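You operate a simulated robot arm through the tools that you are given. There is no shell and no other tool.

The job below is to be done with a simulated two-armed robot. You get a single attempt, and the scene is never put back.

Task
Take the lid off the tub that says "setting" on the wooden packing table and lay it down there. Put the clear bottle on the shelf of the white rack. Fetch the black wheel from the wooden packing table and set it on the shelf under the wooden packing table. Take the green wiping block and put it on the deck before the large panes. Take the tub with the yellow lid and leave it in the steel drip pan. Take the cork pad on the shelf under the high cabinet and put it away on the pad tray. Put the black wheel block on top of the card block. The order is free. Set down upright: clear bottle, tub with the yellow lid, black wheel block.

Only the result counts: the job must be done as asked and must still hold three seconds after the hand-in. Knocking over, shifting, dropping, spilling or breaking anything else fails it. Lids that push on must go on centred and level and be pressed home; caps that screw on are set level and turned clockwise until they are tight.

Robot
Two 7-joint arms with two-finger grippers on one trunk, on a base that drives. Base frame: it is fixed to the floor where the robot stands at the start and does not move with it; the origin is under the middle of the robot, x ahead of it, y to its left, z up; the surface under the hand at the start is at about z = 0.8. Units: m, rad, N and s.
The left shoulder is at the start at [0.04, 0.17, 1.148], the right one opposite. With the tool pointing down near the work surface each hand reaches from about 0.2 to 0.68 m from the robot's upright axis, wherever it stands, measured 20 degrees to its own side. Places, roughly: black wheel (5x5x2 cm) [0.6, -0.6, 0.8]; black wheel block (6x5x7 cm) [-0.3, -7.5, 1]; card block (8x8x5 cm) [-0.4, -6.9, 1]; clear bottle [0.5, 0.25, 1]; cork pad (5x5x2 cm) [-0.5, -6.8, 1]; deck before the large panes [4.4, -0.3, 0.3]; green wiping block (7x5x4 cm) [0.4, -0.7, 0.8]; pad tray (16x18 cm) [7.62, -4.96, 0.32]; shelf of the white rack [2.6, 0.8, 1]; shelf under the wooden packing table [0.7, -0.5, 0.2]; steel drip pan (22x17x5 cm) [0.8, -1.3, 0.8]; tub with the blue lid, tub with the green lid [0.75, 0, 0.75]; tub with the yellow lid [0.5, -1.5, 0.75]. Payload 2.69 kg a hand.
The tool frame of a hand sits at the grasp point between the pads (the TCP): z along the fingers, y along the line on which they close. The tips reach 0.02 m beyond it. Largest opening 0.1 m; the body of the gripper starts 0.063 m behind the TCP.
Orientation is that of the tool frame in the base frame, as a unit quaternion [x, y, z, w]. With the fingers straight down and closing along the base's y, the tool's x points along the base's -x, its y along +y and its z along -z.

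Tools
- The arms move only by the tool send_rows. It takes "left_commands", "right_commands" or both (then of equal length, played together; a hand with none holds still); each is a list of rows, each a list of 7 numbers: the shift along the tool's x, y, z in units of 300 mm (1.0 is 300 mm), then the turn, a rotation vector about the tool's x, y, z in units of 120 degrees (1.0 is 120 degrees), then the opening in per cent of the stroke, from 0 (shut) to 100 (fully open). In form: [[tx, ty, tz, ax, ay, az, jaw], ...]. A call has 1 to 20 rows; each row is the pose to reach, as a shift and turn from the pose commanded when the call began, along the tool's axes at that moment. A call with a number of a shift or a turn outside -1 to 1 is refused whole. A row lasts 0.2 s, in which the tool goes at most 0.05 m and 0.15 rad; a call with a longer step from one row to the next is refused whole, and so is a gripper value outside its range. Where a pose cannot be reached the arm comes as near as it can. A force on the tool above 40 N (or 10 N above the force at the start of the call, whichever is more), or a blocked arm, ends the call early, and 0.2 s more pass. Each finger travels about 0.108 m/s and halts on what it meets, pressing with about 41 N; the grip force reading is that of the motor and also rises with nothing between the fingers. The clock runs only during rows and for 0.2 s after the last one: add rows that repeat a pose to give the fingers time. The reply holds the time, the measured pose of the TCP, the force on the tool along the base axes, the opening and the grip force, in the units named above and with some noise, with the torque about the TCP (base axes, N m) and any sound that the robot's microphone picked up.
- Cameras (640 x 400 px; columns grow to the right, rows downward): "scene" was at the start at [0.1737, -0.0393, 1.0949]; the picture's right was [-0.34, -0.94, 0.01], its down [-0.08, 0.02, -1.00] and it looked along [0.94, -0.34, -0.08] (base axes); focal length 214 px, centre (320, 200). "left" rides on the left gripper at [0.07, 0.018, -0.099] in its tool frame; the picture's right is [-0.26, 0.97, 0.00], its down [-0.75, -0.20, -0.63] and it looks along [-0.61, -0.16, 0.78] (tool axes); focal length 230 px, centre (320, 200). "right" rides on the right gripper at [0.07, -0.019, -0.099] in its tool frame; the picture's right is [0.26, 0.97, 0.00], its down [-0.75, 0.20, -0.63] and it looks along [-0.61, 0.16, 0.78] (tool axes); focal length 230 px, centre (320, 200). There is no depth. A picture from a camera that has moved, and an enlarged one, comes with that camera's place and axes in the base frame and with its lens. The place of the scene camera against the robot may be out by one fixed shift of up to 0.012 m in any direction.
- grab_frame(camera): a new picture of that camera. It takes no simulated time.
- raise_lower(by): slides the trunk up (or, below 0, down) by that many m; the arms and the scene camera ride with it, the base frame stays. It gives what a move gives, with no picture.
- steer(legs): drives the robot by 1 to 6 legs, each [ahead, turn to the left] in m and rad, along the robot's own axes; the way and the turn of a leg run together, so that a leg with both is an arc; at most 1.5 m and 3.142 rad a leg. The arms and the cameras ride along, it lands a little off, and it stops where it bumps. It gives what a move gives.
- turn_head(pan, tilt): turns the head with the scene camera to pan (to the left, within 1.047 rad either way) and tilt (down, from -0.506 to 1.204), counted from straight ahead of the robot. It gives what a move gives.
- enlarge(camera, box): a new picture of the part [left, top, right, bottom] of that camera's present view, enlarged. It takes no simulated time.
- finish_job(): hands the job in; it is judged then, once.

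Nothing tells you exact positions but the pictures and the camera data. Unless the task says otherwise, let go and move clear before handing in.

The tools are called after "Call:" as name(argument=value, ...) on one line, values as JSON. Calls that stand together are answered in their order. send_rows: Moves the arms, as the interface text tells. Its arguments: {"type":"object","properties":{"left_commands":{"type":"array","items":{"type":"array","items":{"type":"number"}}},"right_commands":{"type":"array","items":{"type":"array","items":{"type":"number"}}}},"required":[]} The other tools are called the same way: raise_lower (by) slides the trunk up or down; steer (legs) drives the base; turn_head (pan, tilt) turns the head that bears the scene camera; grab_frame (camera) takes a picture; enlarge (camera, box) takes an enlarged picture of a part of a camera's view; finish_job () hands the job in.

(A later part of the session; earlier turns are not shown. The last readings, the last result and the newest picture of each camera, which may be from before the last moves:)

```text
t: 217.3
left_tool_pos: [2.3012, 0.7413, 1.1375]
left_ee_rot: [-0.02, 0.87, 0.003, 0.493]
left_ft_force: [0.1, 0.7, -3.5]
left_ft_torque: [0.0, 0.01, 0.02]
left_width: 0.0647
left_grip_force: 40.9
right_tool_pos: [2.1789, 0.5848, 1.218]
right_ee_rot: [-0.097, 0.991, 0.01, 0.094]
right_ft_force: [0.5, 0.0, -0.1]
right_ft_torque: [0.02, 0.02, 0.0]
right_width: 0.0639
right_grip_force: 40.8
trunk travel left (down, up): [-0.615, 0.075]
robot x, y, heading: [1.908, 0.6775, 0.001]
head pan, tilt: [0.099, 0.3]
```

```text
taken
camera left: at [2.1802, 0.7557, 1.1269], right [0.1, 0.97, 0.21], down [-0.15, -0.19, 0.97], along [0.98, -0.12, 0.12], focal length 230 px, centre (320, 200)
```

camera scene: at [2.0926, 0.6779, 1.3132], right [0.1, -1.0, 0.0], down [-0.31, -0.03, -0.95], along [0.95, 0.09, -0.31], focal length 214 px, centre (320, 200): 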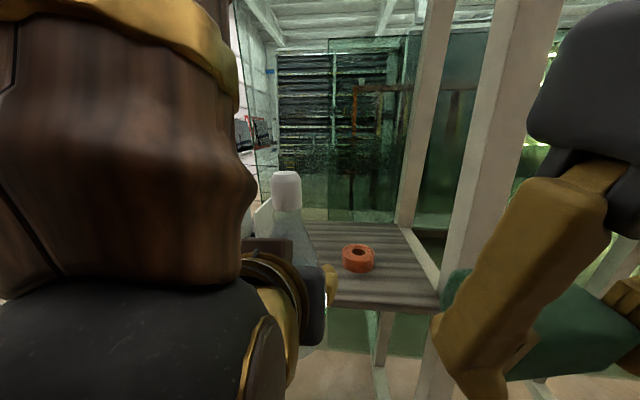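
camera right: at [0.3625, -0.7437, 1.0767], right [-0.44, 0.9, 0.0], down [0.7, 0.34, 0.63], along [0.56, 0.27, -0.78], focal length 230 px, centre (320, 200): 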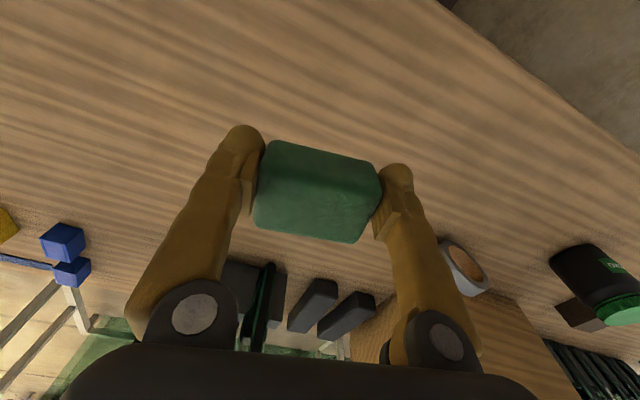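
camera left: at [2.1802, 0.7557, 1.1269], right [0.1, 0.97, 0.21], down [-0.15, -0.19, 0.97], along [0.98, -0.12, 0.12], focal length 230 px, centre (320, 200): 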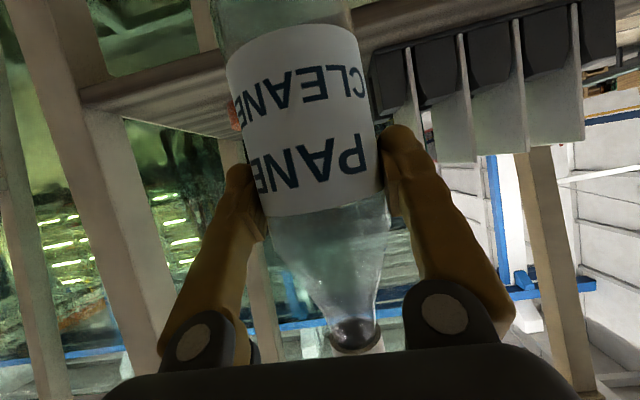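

Position is good. Advance to the spot over the shelf.

Call:
send_rows(left_commands=[[-0.07, -0.014, 0.13, 0.003, -0.002, 0.004, 0], [-0.14, -0.028, 0.26, 0.006, -0.004, 0.008, 0], [-0.21, -0.042, 0.39, 0.009, -0.007, 0.012, 0], [-0.27, -0.057, 0.5, 0.012, -0.009, 0.015, 0], [-0.3, -0.057, 0.55, 0.012, -0.009, 0.015, 0], [-0.3, -0.057, 0.55, 0.012, -0.009, 0.015, 0], [-0.3, -0.057, 0.55, 0.012, -0.009, 0.015, 0]])

Call:
grab_frame(camera="scene")

Call:
grab_frame(camera="left")

Call:
grab_frame(camera="right")

```text
t: 218.9
left_tool_pos: [2.4857, 0.711, 1.1359]
left_ee_rot: [0.024, 0.861, -0.003, 0.508]
left_ft_force: [0.2, 0.5, -2.6]
left_ft_torque: [-0.01, -0.01, -0.01]
left_width: 0.0648
left_grip_force: 40.9
right_tool_pos: [2.179, 0.5844, 1.2183]
right_ee_rot: [-0.097, 0.991, 0.01, 0.094]
right_ft_force: [-0.6, 0.0, -0.4]
right_ft_torque: [0.03, 0.05, 0.05]
right_width: 0.0639
right_grip_force: 41.1
trunk travel left (down, up): [-0.615, 0.075]
robot x, y, heading: [1.9061, 0.6751, -0.0]
head pan, tilt: [0.099, 0.3]
```

```text
taken
camera scene: at [2.0927, 0.6782, 1.3132], right [0.1, -1.0, 0.0], down [-0.31, -0.03, -0.95], along [0.95, 0.09, -0.31], focal length 214 px, centre (320, 200)
```

scene: 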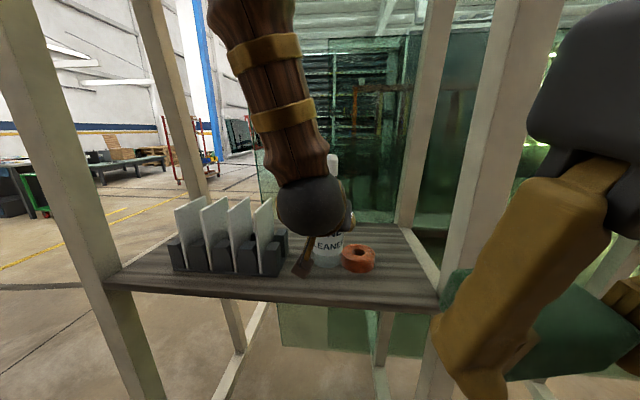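

```text
taken
camera left: at [2.3666, 0.7353, 1.1218], right [0.17, 0.96, 0.24], down [-0.2, -0.21, 0.96], along [0.97, -0.21, 0.15], focal length 230 px, centre (320, 200)
```

left: 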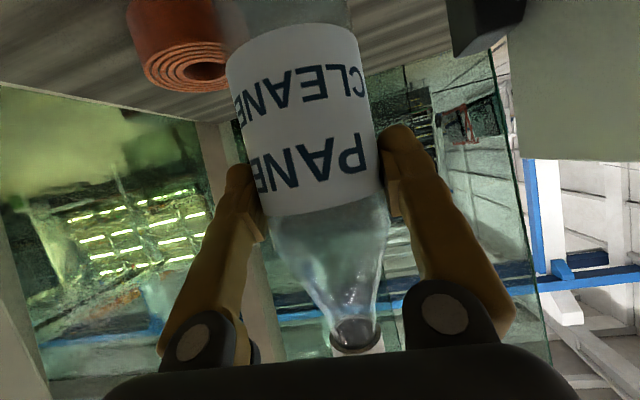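

```text
taken
camera right: at [2.0964, 0.5503, 1.3024], right [-0.44, 0.9, -0.05], down [0.57, 0.31, 0.76], along [0.7, 0.3, -0.65], focal length 230 px, centre (320, 200)
```

right: 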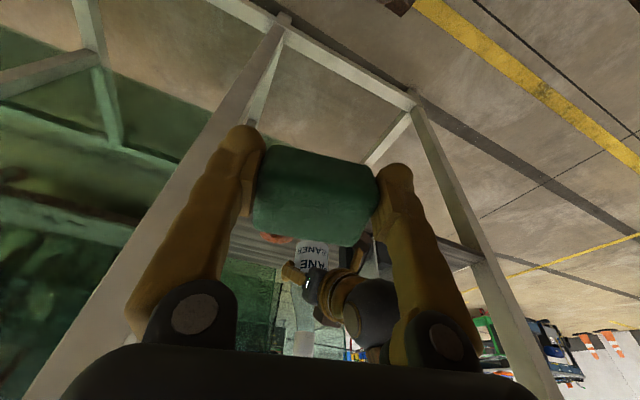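

Shift the bottle ~2 cm toward the stand side to be centred between the ring and the stand.

Call:
send_rows(left_commands=[[-0.007, 0.03, 0.013, -0.003, 0.002, -0.004, 0], [-0.0137, 0.065, 0.027, -0.007, 0.004, -0.009, 0], [-0.0137, 0.065, 0.027, -0.007, 0.004, -0.009, 0], [-0.0137, 0.065, 0.027, -0.007, 0.004, -0.009, 0], [-0.0137, 0.065, 0.027, -0.007, 0.004, -0.009, 0]])

Call:
grab_frame(camera="left")

Call:
enlarge(camera="scene", box=[160, 140, 440, 315])

```text
t: 220.1
left_tool_pos: [2.4956, 0.7326, 1.1359]
left_ee_rot: [0.011, 0.863, -0.001, 0.505]
left_ft_force: [-0.5, 0.4, -2.5]
left_ft_torque: [-0.01, -0.01, 0.0]
left_width: 0.0645
left_grip_force: 41.2
right_tool_pos: [2.1785, 0.5853, 1.2186]
right_ee_rot: [-0.097, 0.991, 0.009, 0.094]
right_ft_force: [0.1, 0.1, -0.4]
right_ft_torque: [-0.03, 0.03, -0.01]
right_width: 0.0638
right_grip_force: 41.2
trunk travel left (down, up): [-0.615, 0.075]
robot x, y, heading: [1.9087, 0.678, 0.002]
head pan, tilt: [0.099, 0.3]
```

```text
taken
camera left: at [2.3757, 0.7526, 1.1237], right [0.15, 0.96, 0.23], down [-0.19, -0.21, 0.96], along [0.97, -0.18, 0.15], focal length 230 px, centre (320, 200)
```

left: 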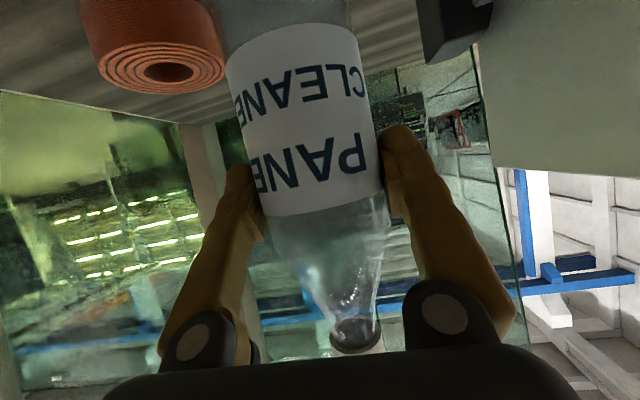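

```text
2.29 times, centred on (300, 228) of scene
camera zoom: at [2.0926, 0.6781, 1.3132], right [0.1, -1.0, 0.0], down [-0.31, -0.03, -0.95], along [0.95, 0.09, -0.31], focal length 490 px, centre (366, 137)
```

zoom: 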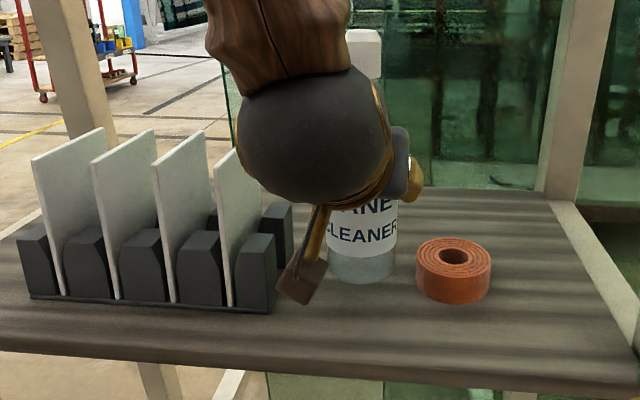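

Well placed above the free spot. Lowering in steps while watching the force.

Call:
send_rows(left_commands=[[0.03, 0, 0.016, 0, 0, 0, 0], [0.06, 0, 0.033, 0, 0, 0, 0], [0.087, 0, 0.049, 0, 0, 0, 0], [0.087, 0, 0.049, 0, 0, 0, 0], [0.087, 0, 0.049, 0, 0, 0, 0]])

Call:
send_rows(left_commands=[[0.0145, 0, 0.0081, 0, 0, 0, 0], [0.0145, 0, 0.0081, 0, 0, 0, 0], [0.0145, 0, 0.0081, 0, 0, 0, 0]])

Call:
send_rows(left_commands=[[0.0145, 0, 0.0081, 0, 0, 0, 0], [0.0145, 0, 0.0081, 0, 0, 0, 0], [0.0145, 0, 0.0081, 0, 0, 0, 0]])

```text
t: 221.3
left_tool_pos: [2.4944, 0.7323, 1.1058]
left_ee_rot: [0.012, 0.863, -0.002, 0.505]
left_ft_force: [0.0, -0.2, -3.1]
left_ft_torque: [-0.01, 0.02, -0.01]
left_width: 0.0647
left_grip_force: 41.1
right_tool_pos: [2.1786, 0.5852, 1.218]
right_ee_rot: [-0.096, 0.991, 0.01, 0.094]
right_ft_force: [0.1, -0.4, -1.1]
right_ft_torque: [0.02, 0.0, 0.01]
right_width: 0.0636
right_grip_force: 41.5
trunk travel left (down, up): [-0.615, 0.075]
robot x, y, heading: [1.9072, 0.6799, -0.001]
head pan, tilt: [0.099, 0.3]
```

```text
t: 222.1
left_tool_pos: [2.4953, 0.7316, 1.1046]
left_ee_rot: [0.011, 0.861, -0.002, 0.509]
left_ft_force: [2.0, 0.3, 17.4]
left_ft_torque: [-0.23, 0.33, 0.01]
left_width: 0.0648
left_grip_force: 41.3
right_tool_pos: [2.1775, 0.5855, 1.2192]
right_ee_rot: [-0.096, 0.991, 0.011, 0.094]
right_ft_force: [-0.9, -0.4, 0.1]
right_ft_torque: [0.02, 0.0, 0.02]
right_width: 0.0637
right_grip_force: 41.3
trunk travel left (down, up): [-0.615, 0.075]
robot x, y, heading: [1.9076, 0.6751, 0.004]
head pan, tilt: [0.099, 0.3]
```

```text
t: 222.9
left_tool_pos: [2.4962, 0.7333, 1.1037]
left_ee_rot: [0.01, 0.859, -0.001, 0.513]
left_ft_force: [6.1, 3.0, 36.9]
left_ft_torque: [-0.2, -0.24, 0.0]
left_width: 0.0649
left_grip_force: 41.5
right_tool_pos: [2.176, 0.586, 1.2189]
right_ee_rot: [-0.097, 0.991, 0.01, 0.095]
right_ft_force: [0.6, 0.0, 0.1]
right_ft_torque: [0.01, -0.01, -0.02]
right_width: 0.0639
right_grip_force: 40.7
trunk travel left (down, up): [-0.615, 0.075]
robot x, y, heading: [1.9098, 0.6806, 0.002]
head pan, tilt: [0.099, 0.3]
```

Contact with the shelf (z≈1.013). I'll relieve the pressure slightly and then open the gripper.

Call:
send_rows(left_commands=[[-0.012, 0, -0.0065, 0, 0, 0, 0], [-0.022, 0, -0.012, 0, 0, 0, 0], [-0.022, 0, -0.012, 0, 0, 0, 0]])

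Call:
send_rows(left_commands=[[0, 0, 0, 0, 0, 0, 66], [0, 0, 0, 0, 0, 0, 70], [0, 0, 0, 0, 0, 0, 75], [0, 0, 0, 0, 0, 0, 80], [0, 0, 0, 0, 0, 0, 85], [0, 0, 0, 0, 0, 0, 85]])

Call:
grab_frame(camera="left")

Call:
enlarge(camera="scene", box=[160, 140, 440, 315])

```text
t: 223.7
left_tool_pos: [2.4942, 0.7324, 1.1017]
left_ee_rot: [0.011, 0.864, -0.001, 0.504]
left_ft_force: [1.3, -0.1, 8.5]
left_ft_torque: [-0.08, -0.55, -0.01]
left_width: 0.0647
left_grip_force: 40.9
right_tool_pos: [2.1783, 0.5846, 1.2181]
right_ee_rot: [-0.096, 0.991, 0.01, 0.095]
right_ft_force: [-0.6, -0.8, 0.3]
right_ft_torque: [0.02, -0.02, 0.0]
right_width: 0.0638
right_grip_force: 40.8
trunk travel left (down, up): [-0.615, 0.075]
robot x, y, heading: [1.9143, 0.6782, 0.004]
head pan, tilt: [0.099, 0.3]
```

```text
t: 225.1
left_tool_pos: [2.495, 0.7328, 1.1031]
left_ee_rot: [0.011, 0.863, -0.002, 0.506]
left_ft_force: [-0.3, -0.3, 0.0]
left_ft_torque: [-0.04, -0.02, -0.02]
left_width: 0.0851
left_grip_force: 0.0
right_tool_pos: [2.1783, 0.5855, 1.2182]
right_ee_rot: [-0.096, 0.991, 0.01, 0.094]
right_ft_force: [0.4, 0.0, 0.5]
right_ft_torque: [-0.03, 0.05, -0.02]
right_width: 0.064
right_grip_force: 41.0
trunk travel left (down, up): [-0.615, 0.075]
robot x, y, heading: [1.9109, 0.6774, 0.0]
head pan, tilt: [0.099, 0.3]
```

```text
taken
camera left: at [2.3756, 0.7542, 1.0905], right [0.15, 0.96, 0.23], down [-0.19, -0.2, 0.96], along [0.97, -0.18, 0.15], focal length 230 px, centre (320, 200)
```

left: 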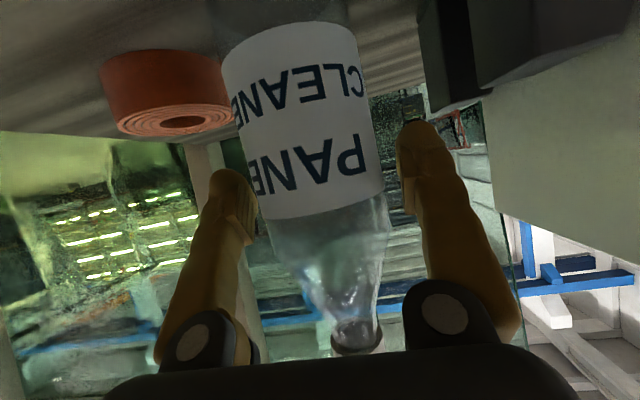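

```text
2.29 times, centred on (300, 228) of scene
camera zoom: at [2.0924, 0.6782, 1.3132], right [0.1, -1.0, 0.0], down [-0.31, -0.03, -0.95], along [0.95, 0.09, -0.31], focal length 490 px, centre (366, 137)
```

zoom: 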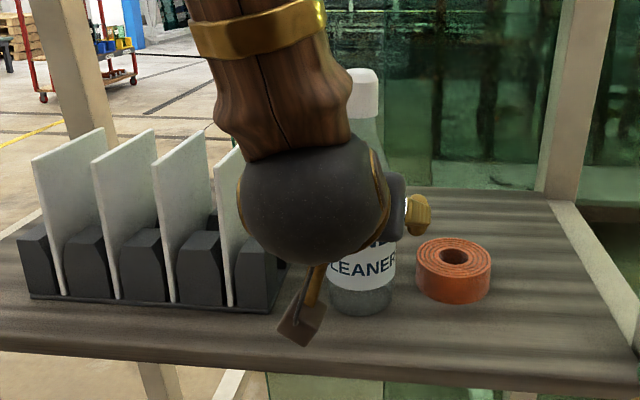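

The bottle stands on the shelf. Retreat straight back along the fingers.

Call:
send_rows(left_commands=[[0, 0, -0.07, 0, 0, 0, 88], [0, 0, -0.15, 0, 0, 0, 90], [0, 0, -0.25, 0, 0, 0, 95], [0, 0, -0.35, 0, 0, 0, 100], [0, 0, -0.45, 0, 0, 0, 100], [0, 0, -0.5, 0, 0, 0, 100], [0, 0, -0.5, 0, 0, 0, 100]])

Call:
grab_frame(camera="left")

Call:
grab_frame(camera="scene")

```text
t: 226.5
left_tool_pos: [2.3083, 0.755, 1.1086]
left_ee_rot: [-0.024, 0.905, 0.002, 0.424]
left_ft_force: [0.4, -0.3, -0.8]
left_ft_torque: [-0.03, -0.02, 0.0]
left_width: 0.1
left_grip_force: 0.1
right_tool_pos: [2.17, 0.6037, 1.2188]
right_ee_rot: [-0.099, 0.99, 0.028, 0.097]
right_ft_force: [-0.5, 0.7, -0.6]
right_ft_torque: [-0.02, 0.0, -0.03]
right_width: 0.064
right_grip_force: 41.1
trunk travel left (down, up): [-0.615, 0.075]
robot x, y, heading: [1.9102, 0.6795, -0.001]
head pan, tilt: [0.099, 0.3]
stopped in row 7 (left hand): the arm was blocked; the commanded pose is now the measured one
```

```text
taken
camera left: at [2.1878, 0.7686, 1.1177], right [0.12, 0.98, 0.18], down [0.0, -0.18, 0.98], along [0.99, -0.12, -0.03], focal length 230 px, centre (320, 200)
```

left: 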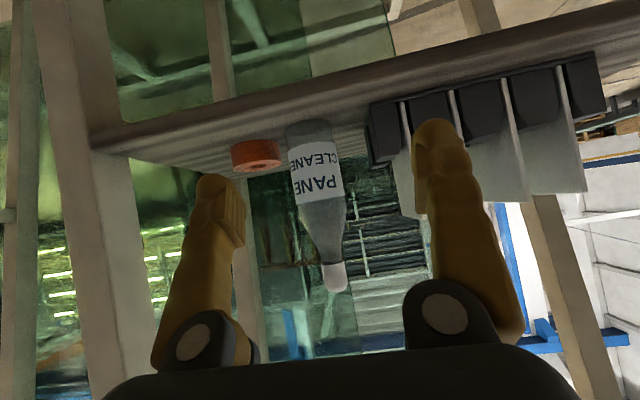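

```text
taken
camera scene: at [2.0911, 0.6791, 1.3134], right [0.1, -1.0, 0.0], down [-0.31, -0.03, -0.95], along [0.95, 0.09, -0.31], focal length 214 px, centre (320, 200)
```

scene: 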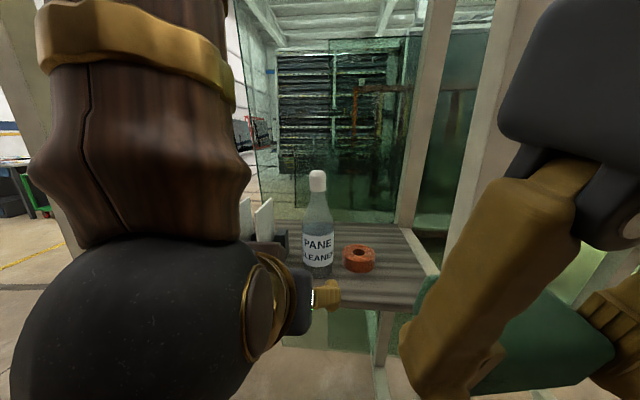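

The bottle stands upright on the shelf. Back away from the rack, then bring the left hand to a comfortable pose.

Call:
steer(legs=[[-0.3, 0]])

Call:
send_rows(left_commands=[[-0.08, 0.03, 0.08, 0, 0.05, 0, 100], [-0.16, 0.06, 0.16, 0, 0.1, 0, 100], [-0.24, 0.09, 0.24, 0, 0.15, 0, 100], [-0.3, 0.12, 0.3, 0, 0.2, 0, 100], [-0.3, 0.15, 0.36, 0, 0.25, 0, 100], [-0.3, 0.15, 0.36, 0, 0.3, 0, 100], [-0.3, 0.15, 0.36, 0, 0.35, 0, 100], [-0.3, 0.15, 0.36, 0, 0.4, 0, 100], [-0.3, 0.15, 0.36, 0, 0.4, 0, 100]], right_commands=[[-0.06, 0, 0.03, 0.003, 0.011, 0, 0], [-0.12, 0, 0.06, 0.006, 0.022, 0, 0], [-0.18, 0, 0.09, 0.009, 0.033, 0, 0], [-0.24, 0, 0.12, 0.012, 0.044, 0, 0], [-0.3, 0, 0.16, 0.015, 0.055, 0, 0], [-0.35, 0, 0.2, 0.018, 0.066, 0, 0], [-0.4, -0.1, 0.2, 0.02, 0.078, 0, 0], [-0.4, -0.15, 0.2, 0.02, 0.09, 0, 0], [-0.4, -0.15, 0.2, 0.02, 0.09, 0, 0]])

```text
t: 228.5
left_tool_pos: [2.0111, 0.7525, 1.1134]
left_ee_rot: [-0.024, 0.903, -0.001, 0.429]
left_ft_force: [1.0, -0.8, 0.3]
left_ft_torque: [-0.01, 0.0, 0.0]
left_width: 0.0999
left_grip_force: 0.1
right_tool_pos: [1.8682, 0.6028, 1.218]
right_ee_rot: [-0.098, 0.99, 0.027, 0.096]
right_ft_force: [-0.6, -0.5, -1.3]
right_ft_torque: [-0.03, 0.01, 0.0]
right_width: 0.0637
right_grip_force: 41.2
trunk travel left (down, up): [-0.615, 0.075]
robot x, y, heading: [1.6106, 0.6787, 0.002]
head pan, tilt: [0.099, 0.3]
```

```text
t: 230.5
left_tool_pos: [2.136, 0.8115, 1.1257]
left_ee_rot: [-0.036, 0.999, -0.02, 0.031]
left_ft_force: [-0.4, -0.5, 0.7]
left_ft_torque: [-0.03, 0.01, 0.01]
left_width: 0.1002
left_grip_force: 0.1
right_tool_pos: [1.9847, 0.5831, 1.1866]
right_ee_rot: [-0.098, 0.995, -0.004, 0.013]
right_ft_force: [0.1, 0.5, -0.2]
right_ft_torque: [-0.01, 0.03, 0.01]
right_width: 0.0639
right_grip_force: 40.7
trunk travel left (down, up): [-0.615, 0.075]
robot x, y, heading: [1.6082, 0.674, -0.001]
head pan, tilt: [0.099, 0.3]
```

Let me check the back-side label of the blue tub from here? First look toward the right along the rack and beyond for the deck.

Call:
turn_head(pan=-0.5, tilt=0.25)

Call:
grab_frame(camera="scene")

Call:
turn_head(pan=0.5, tilt=0.25)

Call:
grab_frame(camera="scene")

```text
t: 231.5
left_tool_pos: [2.1354, 0.8119, 1.1219]
left_ee_rot: [-0.036, 0.999, -0.018, 0.03]
left_ft_force: [0.4, 0.5, -0.2]
left_ft_torque: [0.01, 0.02, -0.02]
left_width: 0.1001
left_grip_force: 0.2
right_tool_pos: [1.9852, 0.5834, 1.1869]
right_ee_rot: [-0.098, 0.995, -0.004, 0.013]
right_ft_force: [-0.6, 0.7, -0.7]
right_ft_torque: [-0.01, 0.02, -0.01]
right_width: 0.0639
right_grip_force: 41.2
trunk travel left (down, up): [-0.615, 0.075]
robot x, y, heading: [1.6036, 0.6779, -0.001]
head pan, tilt: [-0.499, 0.25]
```

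```text
taken
camera scene: at [1.7794, 0.6243, 1.3181], right [-0.48, -0.88, 0.01], down [-0.23, 0.12, -0.97], along [0.85, -0.46, -0.26], focal length 214 px, centre (320, 200)
```

scene: 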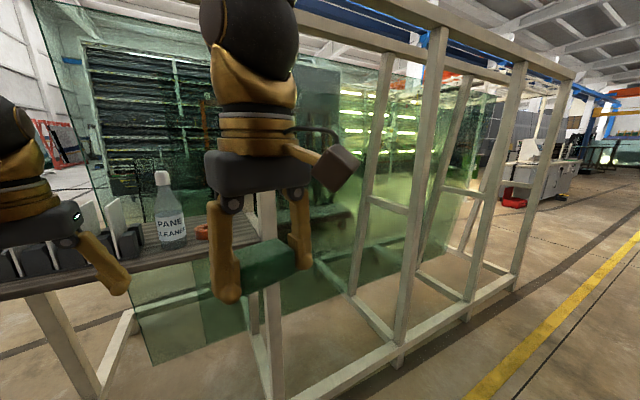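

```text
t: 232.8
left_tool_pos: [2.1362, 0.8117, 1.121]
left_ee_rot: [-0.036, 0.999, -0.019, 0.03]
left_ft_force: [-0.4, 0.0, -0.2]
left_ft_torque: [0.0, -0.02, 0.01]
left_width: 0.1003
left_grip_force: 0.0
right_tool_pos: [1.9849, 0.5845, 1.1859]
right_ee_rot: [-0.099, 0.995, -0.005, 0.012]
right_ft_force: [-1.0, -0.2, -0.7]
right_ft_torque: [-0.06, 0.06, 0.0]
right_width: 0.0639
right_grip_force: 41.1
trunk travel left (down, up): [-0.615, 0.075]
robot x, y, heading: [1.6064, 0.6787, -0.002]
head pan, tilt: [0.499, 0.25]
```

```text
taken
camera scene: at [1.7795, 0.7136, 1.3181], right [0.48, -0.88, -0.01], down [-0.23, -0.12, -0.97], along [0.85, 0.46, -0.26], focal length 214 px, centre (320, 200)
```

scene: 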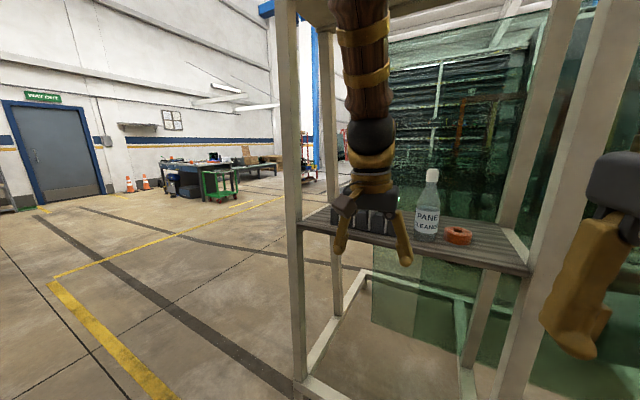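

I think the deck is the wooden platform of the red trolley behind the rack (x≈4.2+). I'll drive around the rack's left end to see it.

Call:
steer(legs=[[-0.1, 0]])

Call:
steer(legs=[[0, 0.8]])

Call:
steer(legs=[[0, 0.77]])

Call:
steer(legs=[[1.4, 0]])

```text
t: 233.9
left_tool_pos: [2.0367, 0.813, 1.122]
left_ee_rot: [-0.037, 0.999, -0.019, 0.03]
left_ft_force: [0.5, -0.7, 0.1]
left_ft_torque: [0.02, -0.03, -0.04]
left_width: 0.1003
left_grip_force: 0.0
right_tool_pos: [1.8862, 0.5832, 1.1869]
right_ee_rot: [-0.097, 0.995, -0.004, 0.014]
right_ft_force: [0.5, 0.6, -1.3]
right_ft_torque: [-0.04, -0.05, -0.01]
right_width: 0.064
right_grip_force: 40.7
trunk travel left (down, up): [-0.615, 0.075]
robot x, y, heading: [1.5048, 0.6762, -0.001]
head pan, tilt: [0.499, 0.25]
```

```text
t: 234.8
left_tool_pos: [1.9772, 0.8329, 1.1456]
left_ee_rot: [-0.06, 0.997, -0.023, 0.051]
left_ft_force: [-0.2, 0.7, -0.6]
left_ft_torque: [0.0, -0.04, 0.01]
left_width: 0.1001
left_grip_force: 0.1
right_tool_pos: [1.8292, 0.5924, 1.2038]
right_ee_rot: [-0.114, 0.993, -0.005, 0.035]
right_ft_force: [-1.0, -0.2, 0.4]
right_ft_torque: [0.02, -0.05, 0.01]
right_width: 0.0638
right_grip_force: 40.7
trunk travel left (down, up): [-0.615, 0.075]
robot x, y, heading: [1.5073, 0.6778, 0.025]
head pan, tilt: [0.499, 0.25]
stopped in leg 1: the robot was blocked; the commanded pose is now the measured one
```

```text
t: 237.2
left_tool_pos: [1.7403, 1.1155, 1.1433]
left_ee_rot: [-0.427, 0.903, -0.003, 0.054]
left_ft_force: [0.8, 0.0, 0.4]
left_ft_torque: [0.01, 0.0, -0.01]
left_width: 0.0999
left_grip_force: 0.0
right_tool_pos: [1.8011, 0.84, 1.2033]
right_ee_rot: [-0.475, 0.879, 0.009, 0.034]
right_ft_force: [0.2, -0.2, 0.0]
right_ft_torque: [0.01, 0.01, -0.01]
right_width: 0.0637
right_grip_force: 41.3
trunk travel left (down, up): [-0.615, 0.075]
robot x, y, heading: [1.5104, 0.6747, 0.787]
head pan, tilt: [0.499, 0.25]
```

```text
t: 242.1
left_tool_pos: [2.4338, 1.8041, 1.1503]
left_ee_rot: [-0.416, 0.907, -0.004, 0.063]
left_ft_force: [-0.7, -0.8, 0.5]
left_ft_torque: [-0.01, 0.05, 0.0]
left_width: 0.1001
left_grip_force: 0.0
right_tool_pos: [2.4927, 1.5287, 1.2136]
right_ee_rot: [-0.465, 0.884, 0.003, 0.054]
right_ft_force: [0.9, 0.9, -0.4]
right_ft_torque: [0.03, 0.01, 0.01]
right_width: 0.0639
right_grip_force: 40.5
trunk travel left (down, up): [-0.615, 0.075]
robot x, y, heading: [2.2211, 1.3744, 0.761]
head pan, tilt: [0.499, 0.25]
stopped in leg 1: the robot was blocked; the commanded pose is now the measured one
```

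I queued too many drives: one turn stalled, so the robot drove diagonally and stopped beside the rack's corner post. Let me check the shelf and surroundings.

Call:
turn_head(pan=-1.0, tilt=0.3)

Call:
grab_frame(camera="scene")

Call:
turn_head(pan=-0.3, tilt=0.4)

Call:
grab_frame(camera="scene")

Call:
grab_frame(camera="right")

```text
t: 243.7
left_tool_pos: [2.4316, 1.8054, 1.1516]
left_ee_rot: [-0.418, 0.906, -0.004, 0.064]
left_ft_force: [0.0, -0.2, -0.3]
left_ft_torque: [0.02, 0.02, 0.01]
left_width: 0.0998
left_grip_force: 0.1
right_tool_pos: [2.4926, 1.5279, 1.212]
right_ee_rot: [-0.465, 0.884, 0.004, 0.053]
right_ft_force: [-0.7, -0.6, -0.6]
right_ft_torque: [-0.02, 0.01, -0.01]
right_width: 0.0636
right_grip_force: 41.2
trunk travel left (down, up): [-0.615, 0.075]
robot x, y, heading: [2.2224, 1.3799, 0.772]
head pan, tilt: [-1.0, 0.3]
```

```text
taken
camera scene: at [2.3119, 1.3683, 1.3216], right [-0.23, -0.97, -0.03], down [-0.25, 0.09, -0.96], along [0.94, -0.22, -0.26], focal length 214 px, centre (320, 200)
```

scene: 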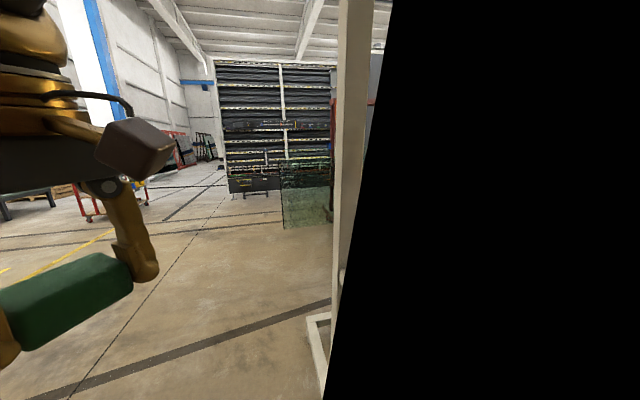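

```text
t: 244.7
left_tool_pos: [2.4311, 1.8046, 1.1517]
left_ee_rot: [-0.417, 0.906, -0.004, 0.064]
left_ft_force: [-0.4, -0.6, 0.3]
left_ft_torque: [0.04, 0.0, 0.01]
left_width: 0.1
left_grip_force: 0.2
right_tool_pos: [2.4907, 1.5266, 1.2122]
right_ee_rot: [-0.465, 0.884, 0.003, 0.052]
right_ft_force: [0.4, 0.5, -0.4]
right_ft_torque: [0.02, 0.02, 0.0]
right_width: 0.064
right_grip_force: 40.8
trunk travel left (down, up): [-0.615, 0.075]
robot x, y, heading: [2.2182, 1.3782, 0.767]
head pan, tilt: [-0.3, 0.4]
```

```text
taken
camera scene: at [2.304, 1.4318, 1.3133], right [0.45, -0.89, 0.0], down [-0.31, -0.15, -0.94], along [0.84, 0.42, -0.35], focal length 214 px, centre (320, 200)
```

scene: 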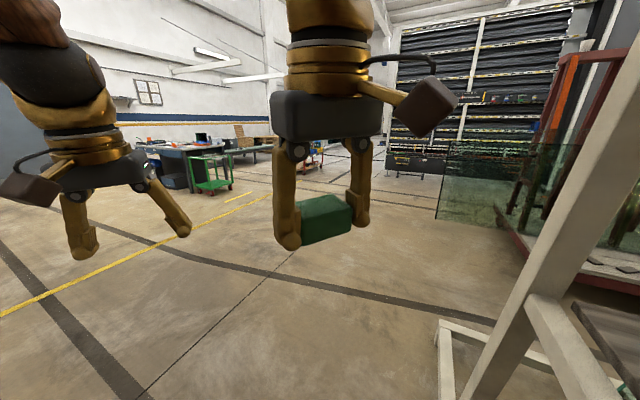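

```text
taken
camera right: at [2.4583, 1.4547, 1.3054], right [-0.94, 0.34, -0.07], down [0.2, 0.7, 0.69], along [0.28, 0.63, -0.72], focal length 230 px, centre (320, 200)
```

right: 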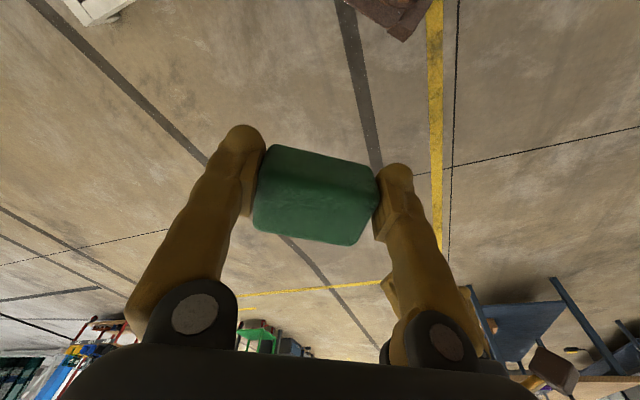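

The deck is the red trolley behind the rack. The right arm/side is against the rack's corner post; I'll back up along the same line first.

Call:
steer(legs=[[-0.35, 0]])

```text
t: 247.0
left_tool_pos: [2.2232, 1.5852, 1.1328]
left_ee_rot: [-0.418, 0.907, -0.005, 0.043]
left_ft_force: [0.8, 0.4, -1.3]
left_ft_torque: [-0.06, 0.08, 0.04]
left_width: 0.1001
left_grip_force: 0.0
right_tool_pos: [2.2827, 1.3107, 1.1986]
right_ee_rot: [-0.465, 0.885, 0.005, 0.03]
right_ft_force: [0.4, 1.4, -0.3]
right_ft_torque: [-0.07, 0.11, 0.0]
right_width: 0.0638
right_grip_force: 41.2
trunk travel left (down, up): [-0.615, 0.075]
robot x, y, heading: [1.97, 1.1356, 0.768]
head pan, tilt: [-0.3, 0.4]
```

Call:
turn_head(pan=-1.04, tilt=0.2)

Call:
grab_frame(camera="scene")

```text
t: 248.1
left_tool_pos: [2.2009, 1.5626, 1.1476]
left_ee_rot: [-0.417, 0.907, -0.001, 0.057]
left_ft_force: [-1.1, -0.2, -0.8]
left_ft_torque: [0.03, -0.01, -0.01]
left_width: 0.0998
left_grip_force: 0.1
right_tool_pos: [2.2609, 1.2872, 1.2078]
right_ee_rot: [-0.466, 0.884, 0.009, 0.045]
right_ft_force: [-0.1, -0.6, 0.9]
right_ft_torque: [0.0, -0.02, -0.01]
right_width: 0.0636
right_grip_force: 41.0
trunk travel left (down, up): [-0.615, 0.075]
robot x, y, heading: [1.9684, 1.1353, 0.771]
head pan, tilt: [-1.04, 0.201]
```

```text
taken
camera scene: at [2.1213, 1.1628, 1.3241], right [-0.27, -0.96, 0.01], down [-0.2, 0.05, -0.98], along [0.94, -0.26, -0.21], focal length 214 px, centre (320, 200)
```

scene: 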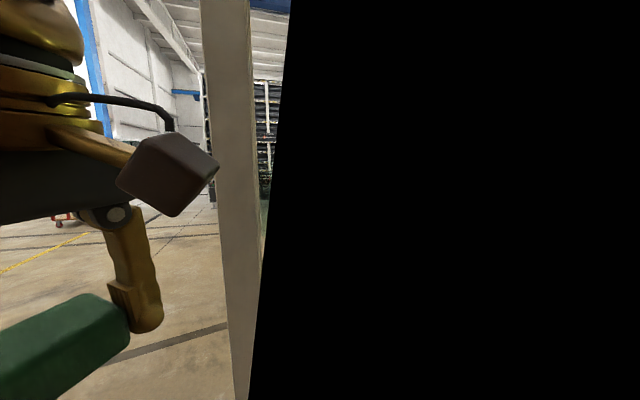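

Call:
steer(legs=[[0, 0.8]])

```text
t: 250.7
left_tool_pos: [1.8167, 1.6014, 1.1456]
left_ee_rot: [0.743, -0.667, -0.021, -0.052]
left_ft_force: [-0.3, 0.9, -0.4]
left_ft_torque: [0.04, -0.01, -0.05]
left_width: 0.0999
left_grip_force: 0.1
right_tool_pos: [2.0591, 1.4547, 1.2064]
right_ee_rot: [0.778, -0.627, -0.024, -0.036]
right_ft_force: [0.3, 1.6, -0.1]
right_ft_torque: [0.0, 0.03, 0.02]
right_width: 0.0638
right_grip_force: 41.6
trunk travel left (down, up): [-0.615, 0.075]
robot x, y, heading: [1.9782, 1.1386, 1.586]
head pan, tilt: [-1.04, 0.201]
```

Re-extend the right hand and level both before driving on.

Call:
send_rows(left_commands=[[0, 0, 0.03, -0.006, 0.012, 0, 100], [0, 0, 0.06, -0.012, 0.024, 0, 100], [0, 0, 0.1, -0.018, 0.036, 0, 100], [0, 0, 0.1, -0.0236, 0.048, 0, 100], [0, 0, 0.1, -0.0236, 0.048, 0, 100], [0, 0, 0.1, -0.0236, 0.048, 0, 100]], right_commands=[[-0.12, -0.05, 0.05, -0.003, 0.01, 0, 0], [-0.24, -0.1, 0.1, -0.006, 0.02, 0, 0], [-0.36, -0.15, 0.15, -0.009, 0.03, 0, 0], [-0.45, -0.15, 0.2, -0.012, 0.04, 0, 0], [-0.45, -0.15, 0.2, -0.012, 0.04, 0, 0], [-0.45, -0.15, 0.2, -0.012, 0.04, 0, 0]])

Call:
steer(legs=[[0.9, 0]])

```text
t: 252.1
left_tool_pos: [1.8171, 1.5875, 1.1229]
left_ee_rot: [0.745, -0.667, -0.005, -0.004]
left_ft_force: [0.2, 0.8, -0.5]
left_ft_torque: [0.01, 0.01, 0.01]
left_width: 0.0999
left_grip_force: 0.1
right_tool_pos: [2.0757, 1.5855, 1.1645]
right_ee_rot: [0.778, -0.628, -0.004, -0.006]
right_ft_force: [0.0, 0.5, -0.4]
right_ft_torque: [-0.03, 0.02, 0.01]
right_width: 0.064
right_grip_force: 40.8
trunk travel left (down, up): [-0.615, 0.075]
robot x, y, heading: [1.9774, 1.1364, 1.584]
head pan, tilt: [-1.04, 0.201]
```

```text
t: 256.8
left_tool_pos: [1.7931, 2.485, 1.1235]
left_ee_rot: [0.75, -0.661, -0.006, -0.005]
left_ft_force: [-0.6, -0.3, 0.0]
left_ft_torque: [0.0, -0.01, -0.01]
left_width: 0.1
left_grip_force: 0.0
right_tool_pos: [2.0499, 2.4867, 1.1641]
right_ee_rot: [0.784, -0.621, -0.003, -0.006]
right_ft_force: [0.0, -0.1, 0.6]
right_ft_torque: [-0.01, -0.01, 0.0]
right_width: 0.064
right_grip_force: 41.0
trunk travel left (down, up): [-0.615, 0.075]
robot x, y, heading: [1.9578, 2.0362, 1.598]
head pan, tilt: [-1.04, 0.201]
```

Now turn right to face +x and look at the trolley.

Call:
steer(legs=[[0, -0.8]])

Call:
steer(legs=[[0, -0.8]])

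Call:
turn_head(pan=-0.5, tilt=0.25)

Call:
grab_frame(camera="scene")

```text
t: 259.3
left_tool_pos: [2.148, 2.4559, 1.131]
left_ee_rot: [-0.436, 0.9, 0.006, 0.015]
left_ft_force: [-0.2, -0.1, -0.3]
left_ft_torque: [-0.01, 0.04, 0.0]
left_width: 0.0999
left_grip_force: 0.0
right_tool_pos: [2.3296, 2.2737, 1.1711]
right_ee_rot: [-0.482, 0.876, 0.003, 0.016]
right_ft_force: [0.8, 0.0, 0.7]
right_ft_torque: [0.0, 0.0, -0.01]
right_width: 0.0641
right_grip_force: 41.0
trunk travel left (down, up): [-0.615, 0.075]
robot x, y, heading: [1.9503, 2.0404, 0.805]
head pan, tilt: [-1.04, 0.201]
```

```text
t: 261.9
left_tool_pos: [2.3726, 2.1816, 1.1373]
left_ee_rot: [-0.041, 0.999, 0.0, 0.023]
left_ft_force: [-0.8, 0.6, -0.2]
left_ft_torque: [-0.01, 0.02, -0.03]
left_width: 0.1
left_grip_force: 0.0
right_tool_pos: [2.3603, 1.9243, 1.1785]
right_ee_rot: [-0.092, 0.996, -0.006, 0.023]
right_ft_force: [0.3, 0.5, -0.8]
right_ft_torque: [0.01, 0.01, 0.02]
right_width: 0.0639
right_grip_force: 41.0
trunk travel left (down, up): [-0.615, 0.075]
robot x, y, heading: [1.953, 2.0474, -0.012]
head pan, tilt: [-1.04, 0.201]
```

```text
t: 262.9
left_tool_pos: [2.3563, 2.1828, 1.1451]
left_ee_rot: [-0.039, 0.999, 0.001, 0.032]
left_ft_force: [0.2, 0.0, -0.3]
left_ft_torque: [-0.01, 0.03, 0.02]
left_width: 0.1
left_grip_force: 0.0
right_tool_pos: [2.3441, 1.9226, 1.1843]
right_ee_rot: [-0.092, 0.995, -0.006, 0.03]
right_ft_force: [-0.6, 0.0, -0.8]
right_ft_torque: [0.04, 0.04, -0.01]
right_width: 0.0635
right_grip_force: 40.9
trunk travel left (down, up): [-0.615, 0.075]
robot x, y, heading: [1.9561, 2.0443, -0.02]
head pan, tilt: [-0.499, 0.25]
```

```text
taken
camera scene: at [2.1268, 1.99, 1.318], right [-0.49, -0.87, 0.01], down [-0.23, 0.12, -0.96], along [0.84, -0.48, -0.26], focal length 214 px, centre (320, 200)
```

scene: 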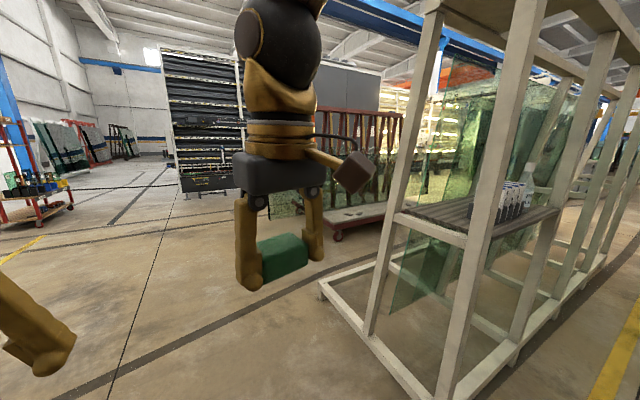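

Bottle still stands. The trolley's left end is near (4.4, 0.4). Drive on to x≈4.3.

Call:
steer(legs=[[1.3, 0], [1.0, 0]])

Call:
turn_head(pan=-0.9, tilt=0.35)

Call:
grab_frame(camera="scene")

```text
t: 274.2
left_tool_pos: [4.6619, 2.1359, 1.1449]
left_ee_rot: [-0.029, 0.999, 0.0, 0.031]
left_ft_force: [-0.1, -0.7, -0.9]
left_ft_torque: [-0.04, 0.01, 0.01]
left_width: 0.0999
left_grip_force: 0.1
right_tool_pos: [4.6431, 1.8761, 1.1836]
right_ee_rot: [-0.082, 0.996, -0.006, 0.031]
right_ft_force: [-0.8, -0.3, -0.5]
right_ft_torque: [-0.02, 0.04, -0.03]
right_width: 0.0638
right_grip_force: 41.1
trunk travel left (down, up): [-0.615, 0.075]
robot x, y, heading: [4.2525, 2.0043, -0.036]
head pan, tilt: [-0.499, 0.25]
```

```text
t: 275.1
left_tool_pos: [4.643, 2.1367, 1.151]
left_ee_rot: [-0.027, 0.999, 0.001, 0.04]
left_ft_force: [-0.9, -0.2, -0.2]
left_ft_torque: [0.01, 0.02, -0.04]
left_width: 0.1001
left_grip_force: 0.0
right_tool_pos: [4.6241, 1.8756, 1.1908]
right_ee_rot: [-0.081, 0.996, -0.008, 0.039]
right_ft_force: [0.4, 0.0, -1.3]
right_ft_torque: [0.02, 0.01, 0.01]
right_width: 0.0638
right_grip_force: 41.1
trunk travel left (down, up): [-0.615, 0.075]
robot x, y, heading: [4.2561, 2.0094, -0.035]
head pan, tilt: [-0.901, 0.351]
```

```text
taken
camera scene: at [4.4023, 1.9203, 1.3092], right [-0.8, -0.59, 0.01], down [-0.22, 0.28, -0.94], along [0.55, -0.76, -0.35], focal length 214 px, centre (320, 200)
```

scene: 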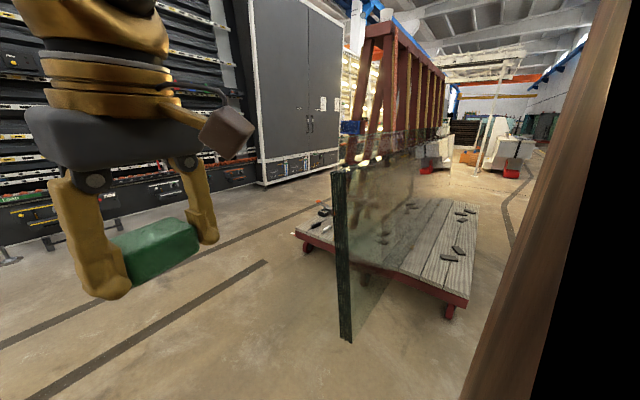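

I see the trolley: a plank deck (front edge x≈4.28, left edge y≈0.58) with large panes behind on a red frame and small dark pads on the deck. I'll approach its left end facing -y.

Call:
steer(legs=[[0.06, 0]])

Call:
steer(legs=[[0, -0.77]])

Call:
steer(legs=[[0, -0.765]])

Call:
turn_head(pan=0.0, tilt=0.5)

Call:
grab_frame(camera="scene")

```text
t: 276.1
left_tool_pos: [4.6985, 2.1339, 1.1527]
left_ee_rot: [-0.029, 0.999, 0.001, 0.042]
left_ft_force: [-0.8, -0.1, -1.3]
left_ft_torque: [-0.01, -0.03, 0.0]
left_width: 0.0998
left_grip_force: 0.1
right_tool_pos: [4.6802, 1.8746, 1.1916]
right_ee_rot: [-0.08, 0.996, -0.008, 0.041]
right_ft_force: [0.3, -1.3, -0.3]
right_ft_torque: [0.03, -0.04, -0.02]
right_width: 0.0639
right_grip_force: 41.0
trunk travel left (down, up): [-0.615, 0.075]
robot x, y, heading: [4.3158, 2.0062, -0.034]
head pan, tilt: [-0.901, 0.351]
```

```text
t: 278.5
left_tool_pos: [4.6747, 1.8352, 1.1548]
left_ee_rot: [0.351, 0.935, -0.016, 0.042]
left_ft_force: [-0.3, -0.8, 0.9]
left_ft_torque: [-0.01, -0.06, 0.01]
left_width: 0.0998
left_grip_force: 0.1
right_tool_pos: [4.4797, 1.6632, 1.1944]
right_ee_rot: [0.299, 0.953, -0.025, 0.038]
right_ft_force: [-0.5, -0.4, -0.8]
right_ft_torque: [-0.01, 0.01, 0.01]
right_width: 0.0639
right_grip_force: 40.6
trunk travel left (down, up): [-0.615, 0.075]
robot x, y, heading: [4.3181, 2.0077, -0.803]
head pan, tilt: [-0.901, 0.351]
```

```text
t: 281.0
left_tool_pos: [4.4557, 1.6543, 1.1611]
left_ee_rot: [0.677, 0.734, -0.036, 0.039]
left_ft_force: [0.0, -0.4, 0.3]
left_ft_torque: [-0.03, -0.02, -0.01]
left_width: 0.0998
left_grip_force: 0.1
right_tool_pos: [4.1933, 1.6674, 1.1988]
right_ee_rot: [0.636, 0.77, -0.044, 0.03]
right_ft_force: [0.1, -0.3, -0.5]
right_ft_torque: [0.01, 0.02, -0.02]
right_width: 0.0638
right_grip_force: 41.1
trunk travel left (down, up): [-0.615, 0.075]
robot x, y, heading: [4.3254, 2.0095, -1.582]
head pan, tilt: [-0.901, 0.351]
```

```text
t: 282.2
left_tool_pos: [4.4567, 1.6729, 1.1672]
left_ee_rot: [0.677, 0.734, -0.042, 0.045]
left_ft_force: [0.1, 0.4, 0.8]
left_ft_torque: [-0.03, 0.01, 0.0]
left_width: 0.0998
left_grip_force: 0.0
right_tool_pos: [4.1932, 1.6863, 1.2054]
right_ee_rot: [0.636, 0.769, -0.05, 0.034]
right_ft_force: [0.8, -0.2, -1.2]
right_ft_torque: [0.0, 0.0, 0.01]
right_width: 0.0637
right_grip_force: 40.7
trunk travel left (down, up): [-0.615, 0.075]
robot x, y, heading: [4.3237, 2.0059, -1.579]
head pan, tilt: [0.0, 0.499]
```

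```text
taken
camera scene: at [4.3201, 1.816, 1.295], right [-1.0, 0.01, 0.0], down [0.0, 0.49, -0.87], along [-0.01, -0.87, -0.49], focal length 214 px, centre (320, 200)
```

scene: 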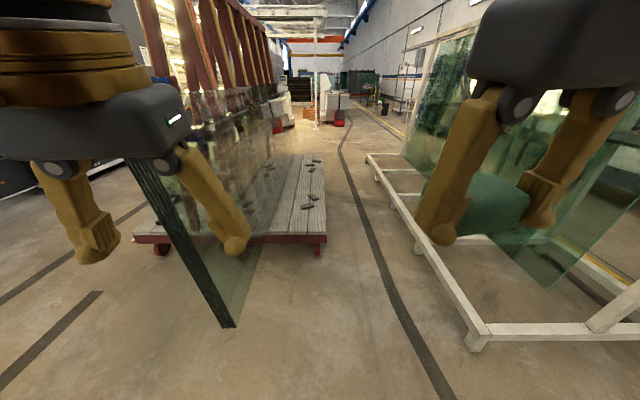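

The free strip of deck is x≈4.26–4.70, y up to ≈0.62, with pads further in. I'll drive closer to stand at y≈0.98.

Call:
steer(legs=[[0.6, 0]])

Call:
grab_frame(camera="scene")

Call:
grab_frame(camera="left")

```text
t: 285.6
left_tool_pos: [4.4632, 1.0777, 1.1671]
left_ee_rot: [0.671, 0.739, -0.041, 0.045]
left_ft_force: [-0.7, -0.1, 0.7]
left_ft_torque: [0.01, 0.0, 0.01]
left_width: 0.1
left_grip_force: 0.0
right_tool_pos: [4.1984, 1.0869, 1.2036]
right_ee_rot: [0.628, 0.775, -0.051, 0.035]
right_ft_force: [0.2, -0.3, -1.2]
right_ft_torque: [-0.01, 0.01, 0.01]
right_width: 0.0635
right_grip_force: 41.1
trunk travel left (down, up): [-0.615, 0.075]
robot x, y, heading: [4.3274, 1.4088, -1.555]
head pan, tilt: [0.0, 0.499]
```

```text
taken
camera scene: at [4.324, 1.2184, 1.2948], right [-1.0, -0.01, 0.0], down [0.0, 0.49, -0.87], along [0.01, -0.87, -0.49], focal length 214 px, centre (320, 200)
```

scene: 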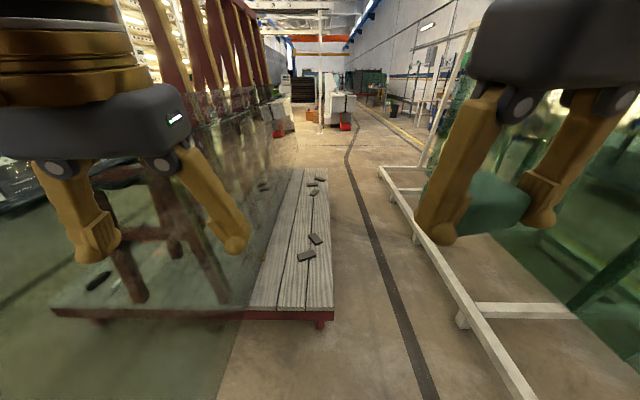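

```text
taken
camera left: at [4.4736, 1.1608, 1.2562], right [0.99, -0.16, 0.03], down [-0.13, -0.68, 0.72], along [-0.1, -0.71, -0.7], focal length 230 px, centre (320, 200)
```

left: 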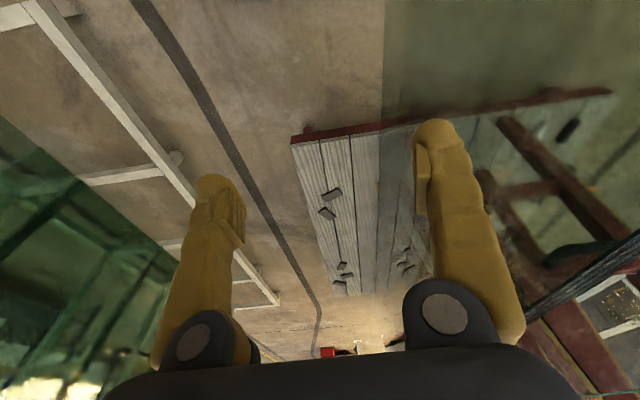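

The spot at about (4.345, 0.45) is free. Drive 0.42 m more, then lower the trunk.

Call:
steer(legs=[[0.42, 0]])

Call:
send_rows(left_commands=[[0, -0.03, -0.1, -0.003, 0.01, 0, 100], [0, -0.06, -0.2, -0.006, 0.02, 0, 100], [0, -0.1, -0.3, -0.009, 0.03, 0, 100], [0, -0.1, -0.4, -0.012, 0.04, 0, 100], [0, -0.1, -0.4, -0.012, 0.04, 0, 100]], right_commands=[[-0.1, 0.04, 0.0, 0.005, 0.012, 0, 0], [-0.2, 0.08, 0.0, 0.01, 0.024, 0, 0], [-0.3, 0.12, 0, 0.015, 0.036, 0, 0], [-0.4, 0.16, 0, 0.02, 0.055, 0, 0], [-0.4, 0.16, 0, 0.02, 0.055, 0, 0]])

```text
t: 288.2
left_tool_pos: [4.4674, 0.6772, 1.1729]
left_ee_rot: [0.671, 0.738, -0.049, 0.052]
left_ft_force: [0.3, 1.2, -0.7]
left_ft_torque: [0.01, 0.0, -0.02]
left_width: 0.0998
left_grip_force: 0.0
right_tool_pos: [4.2022, 0.6864, 1.2103]
right_ee_rot: [0.629, 0.775, -0.058, 0.041]
right_ft_force: [-0.2, -0.1, 0.2]
right_ft_torque: [-0.07, 0.01, -0.01]
right_width: 0.0639
right_grip_force: 41.3
trunk travel left (down, up): [-0.615, 0.075]
robot x, y, heading: [4.327, 0.9895, -1.557]
head pan, tilt: [0.0, 0.499]
```

```text
t: 289.4
left_tool_pos: [4.4367, 0.7108, 1.2913]
left_ee_rot: [0.671, 0.741, -0.008, 0.028]
left_ft_force: [0.0, -0.3, -1.1]
left_ft_torque: [0.0, -0.06, 0.0]
left_width: 0.1002
left_grip_force: 0.1
right_tool_pos: [4.2739, 0.6018, 1.2303]
right_ee_rot: [0.632, 0.774, -0.043, -0.013]
right_ft_force: [-0.1, 0.1, -1.0]
right_ft_torque: [0.01, 0.02, -0.02]
right_width: 0.0637
right_grip_force: 41.0
trunk travel left (down, up): [-0.615, 0.075]
robot x, y, heading: [4.3273, 0.9891, -1.56]
head pan, tilt: [0.0, 0.499]
```

Call:
raise_lower(by=-0.58)

Call:
grab_frame(camera="right")

Call:
grab_frame(camera="scene")

```text
refused: -0.58 is not a number from -0.4 to 0.4
```

```text
taken
camera right: at [4.2483, 0.6718, 1.3285], right [0.89, 0.44, -0.09], down [0.39, -0.66, 0.64], along [0.22, -0.6, -0.77], focal length 230 px, centre (320, 200)
```

right: 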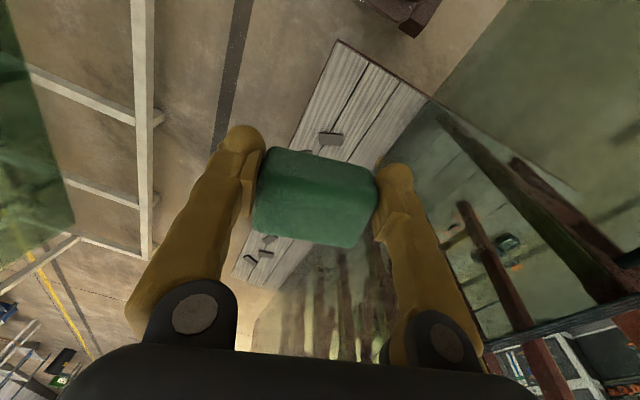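

```text
taken
camera scene: at [4.3274, 0.799, 1.295], right [-1.0, -0.01, 0.0], down [0.0, 0.49, -0.87], along [0.01, -0.87, -0.49], focal length 214 px, centre (320, 200)
```

scene: 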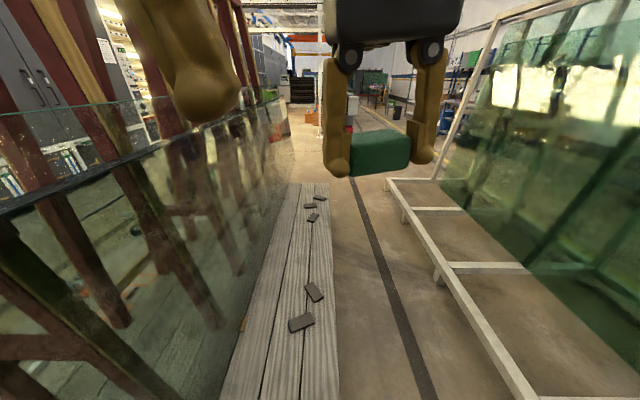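

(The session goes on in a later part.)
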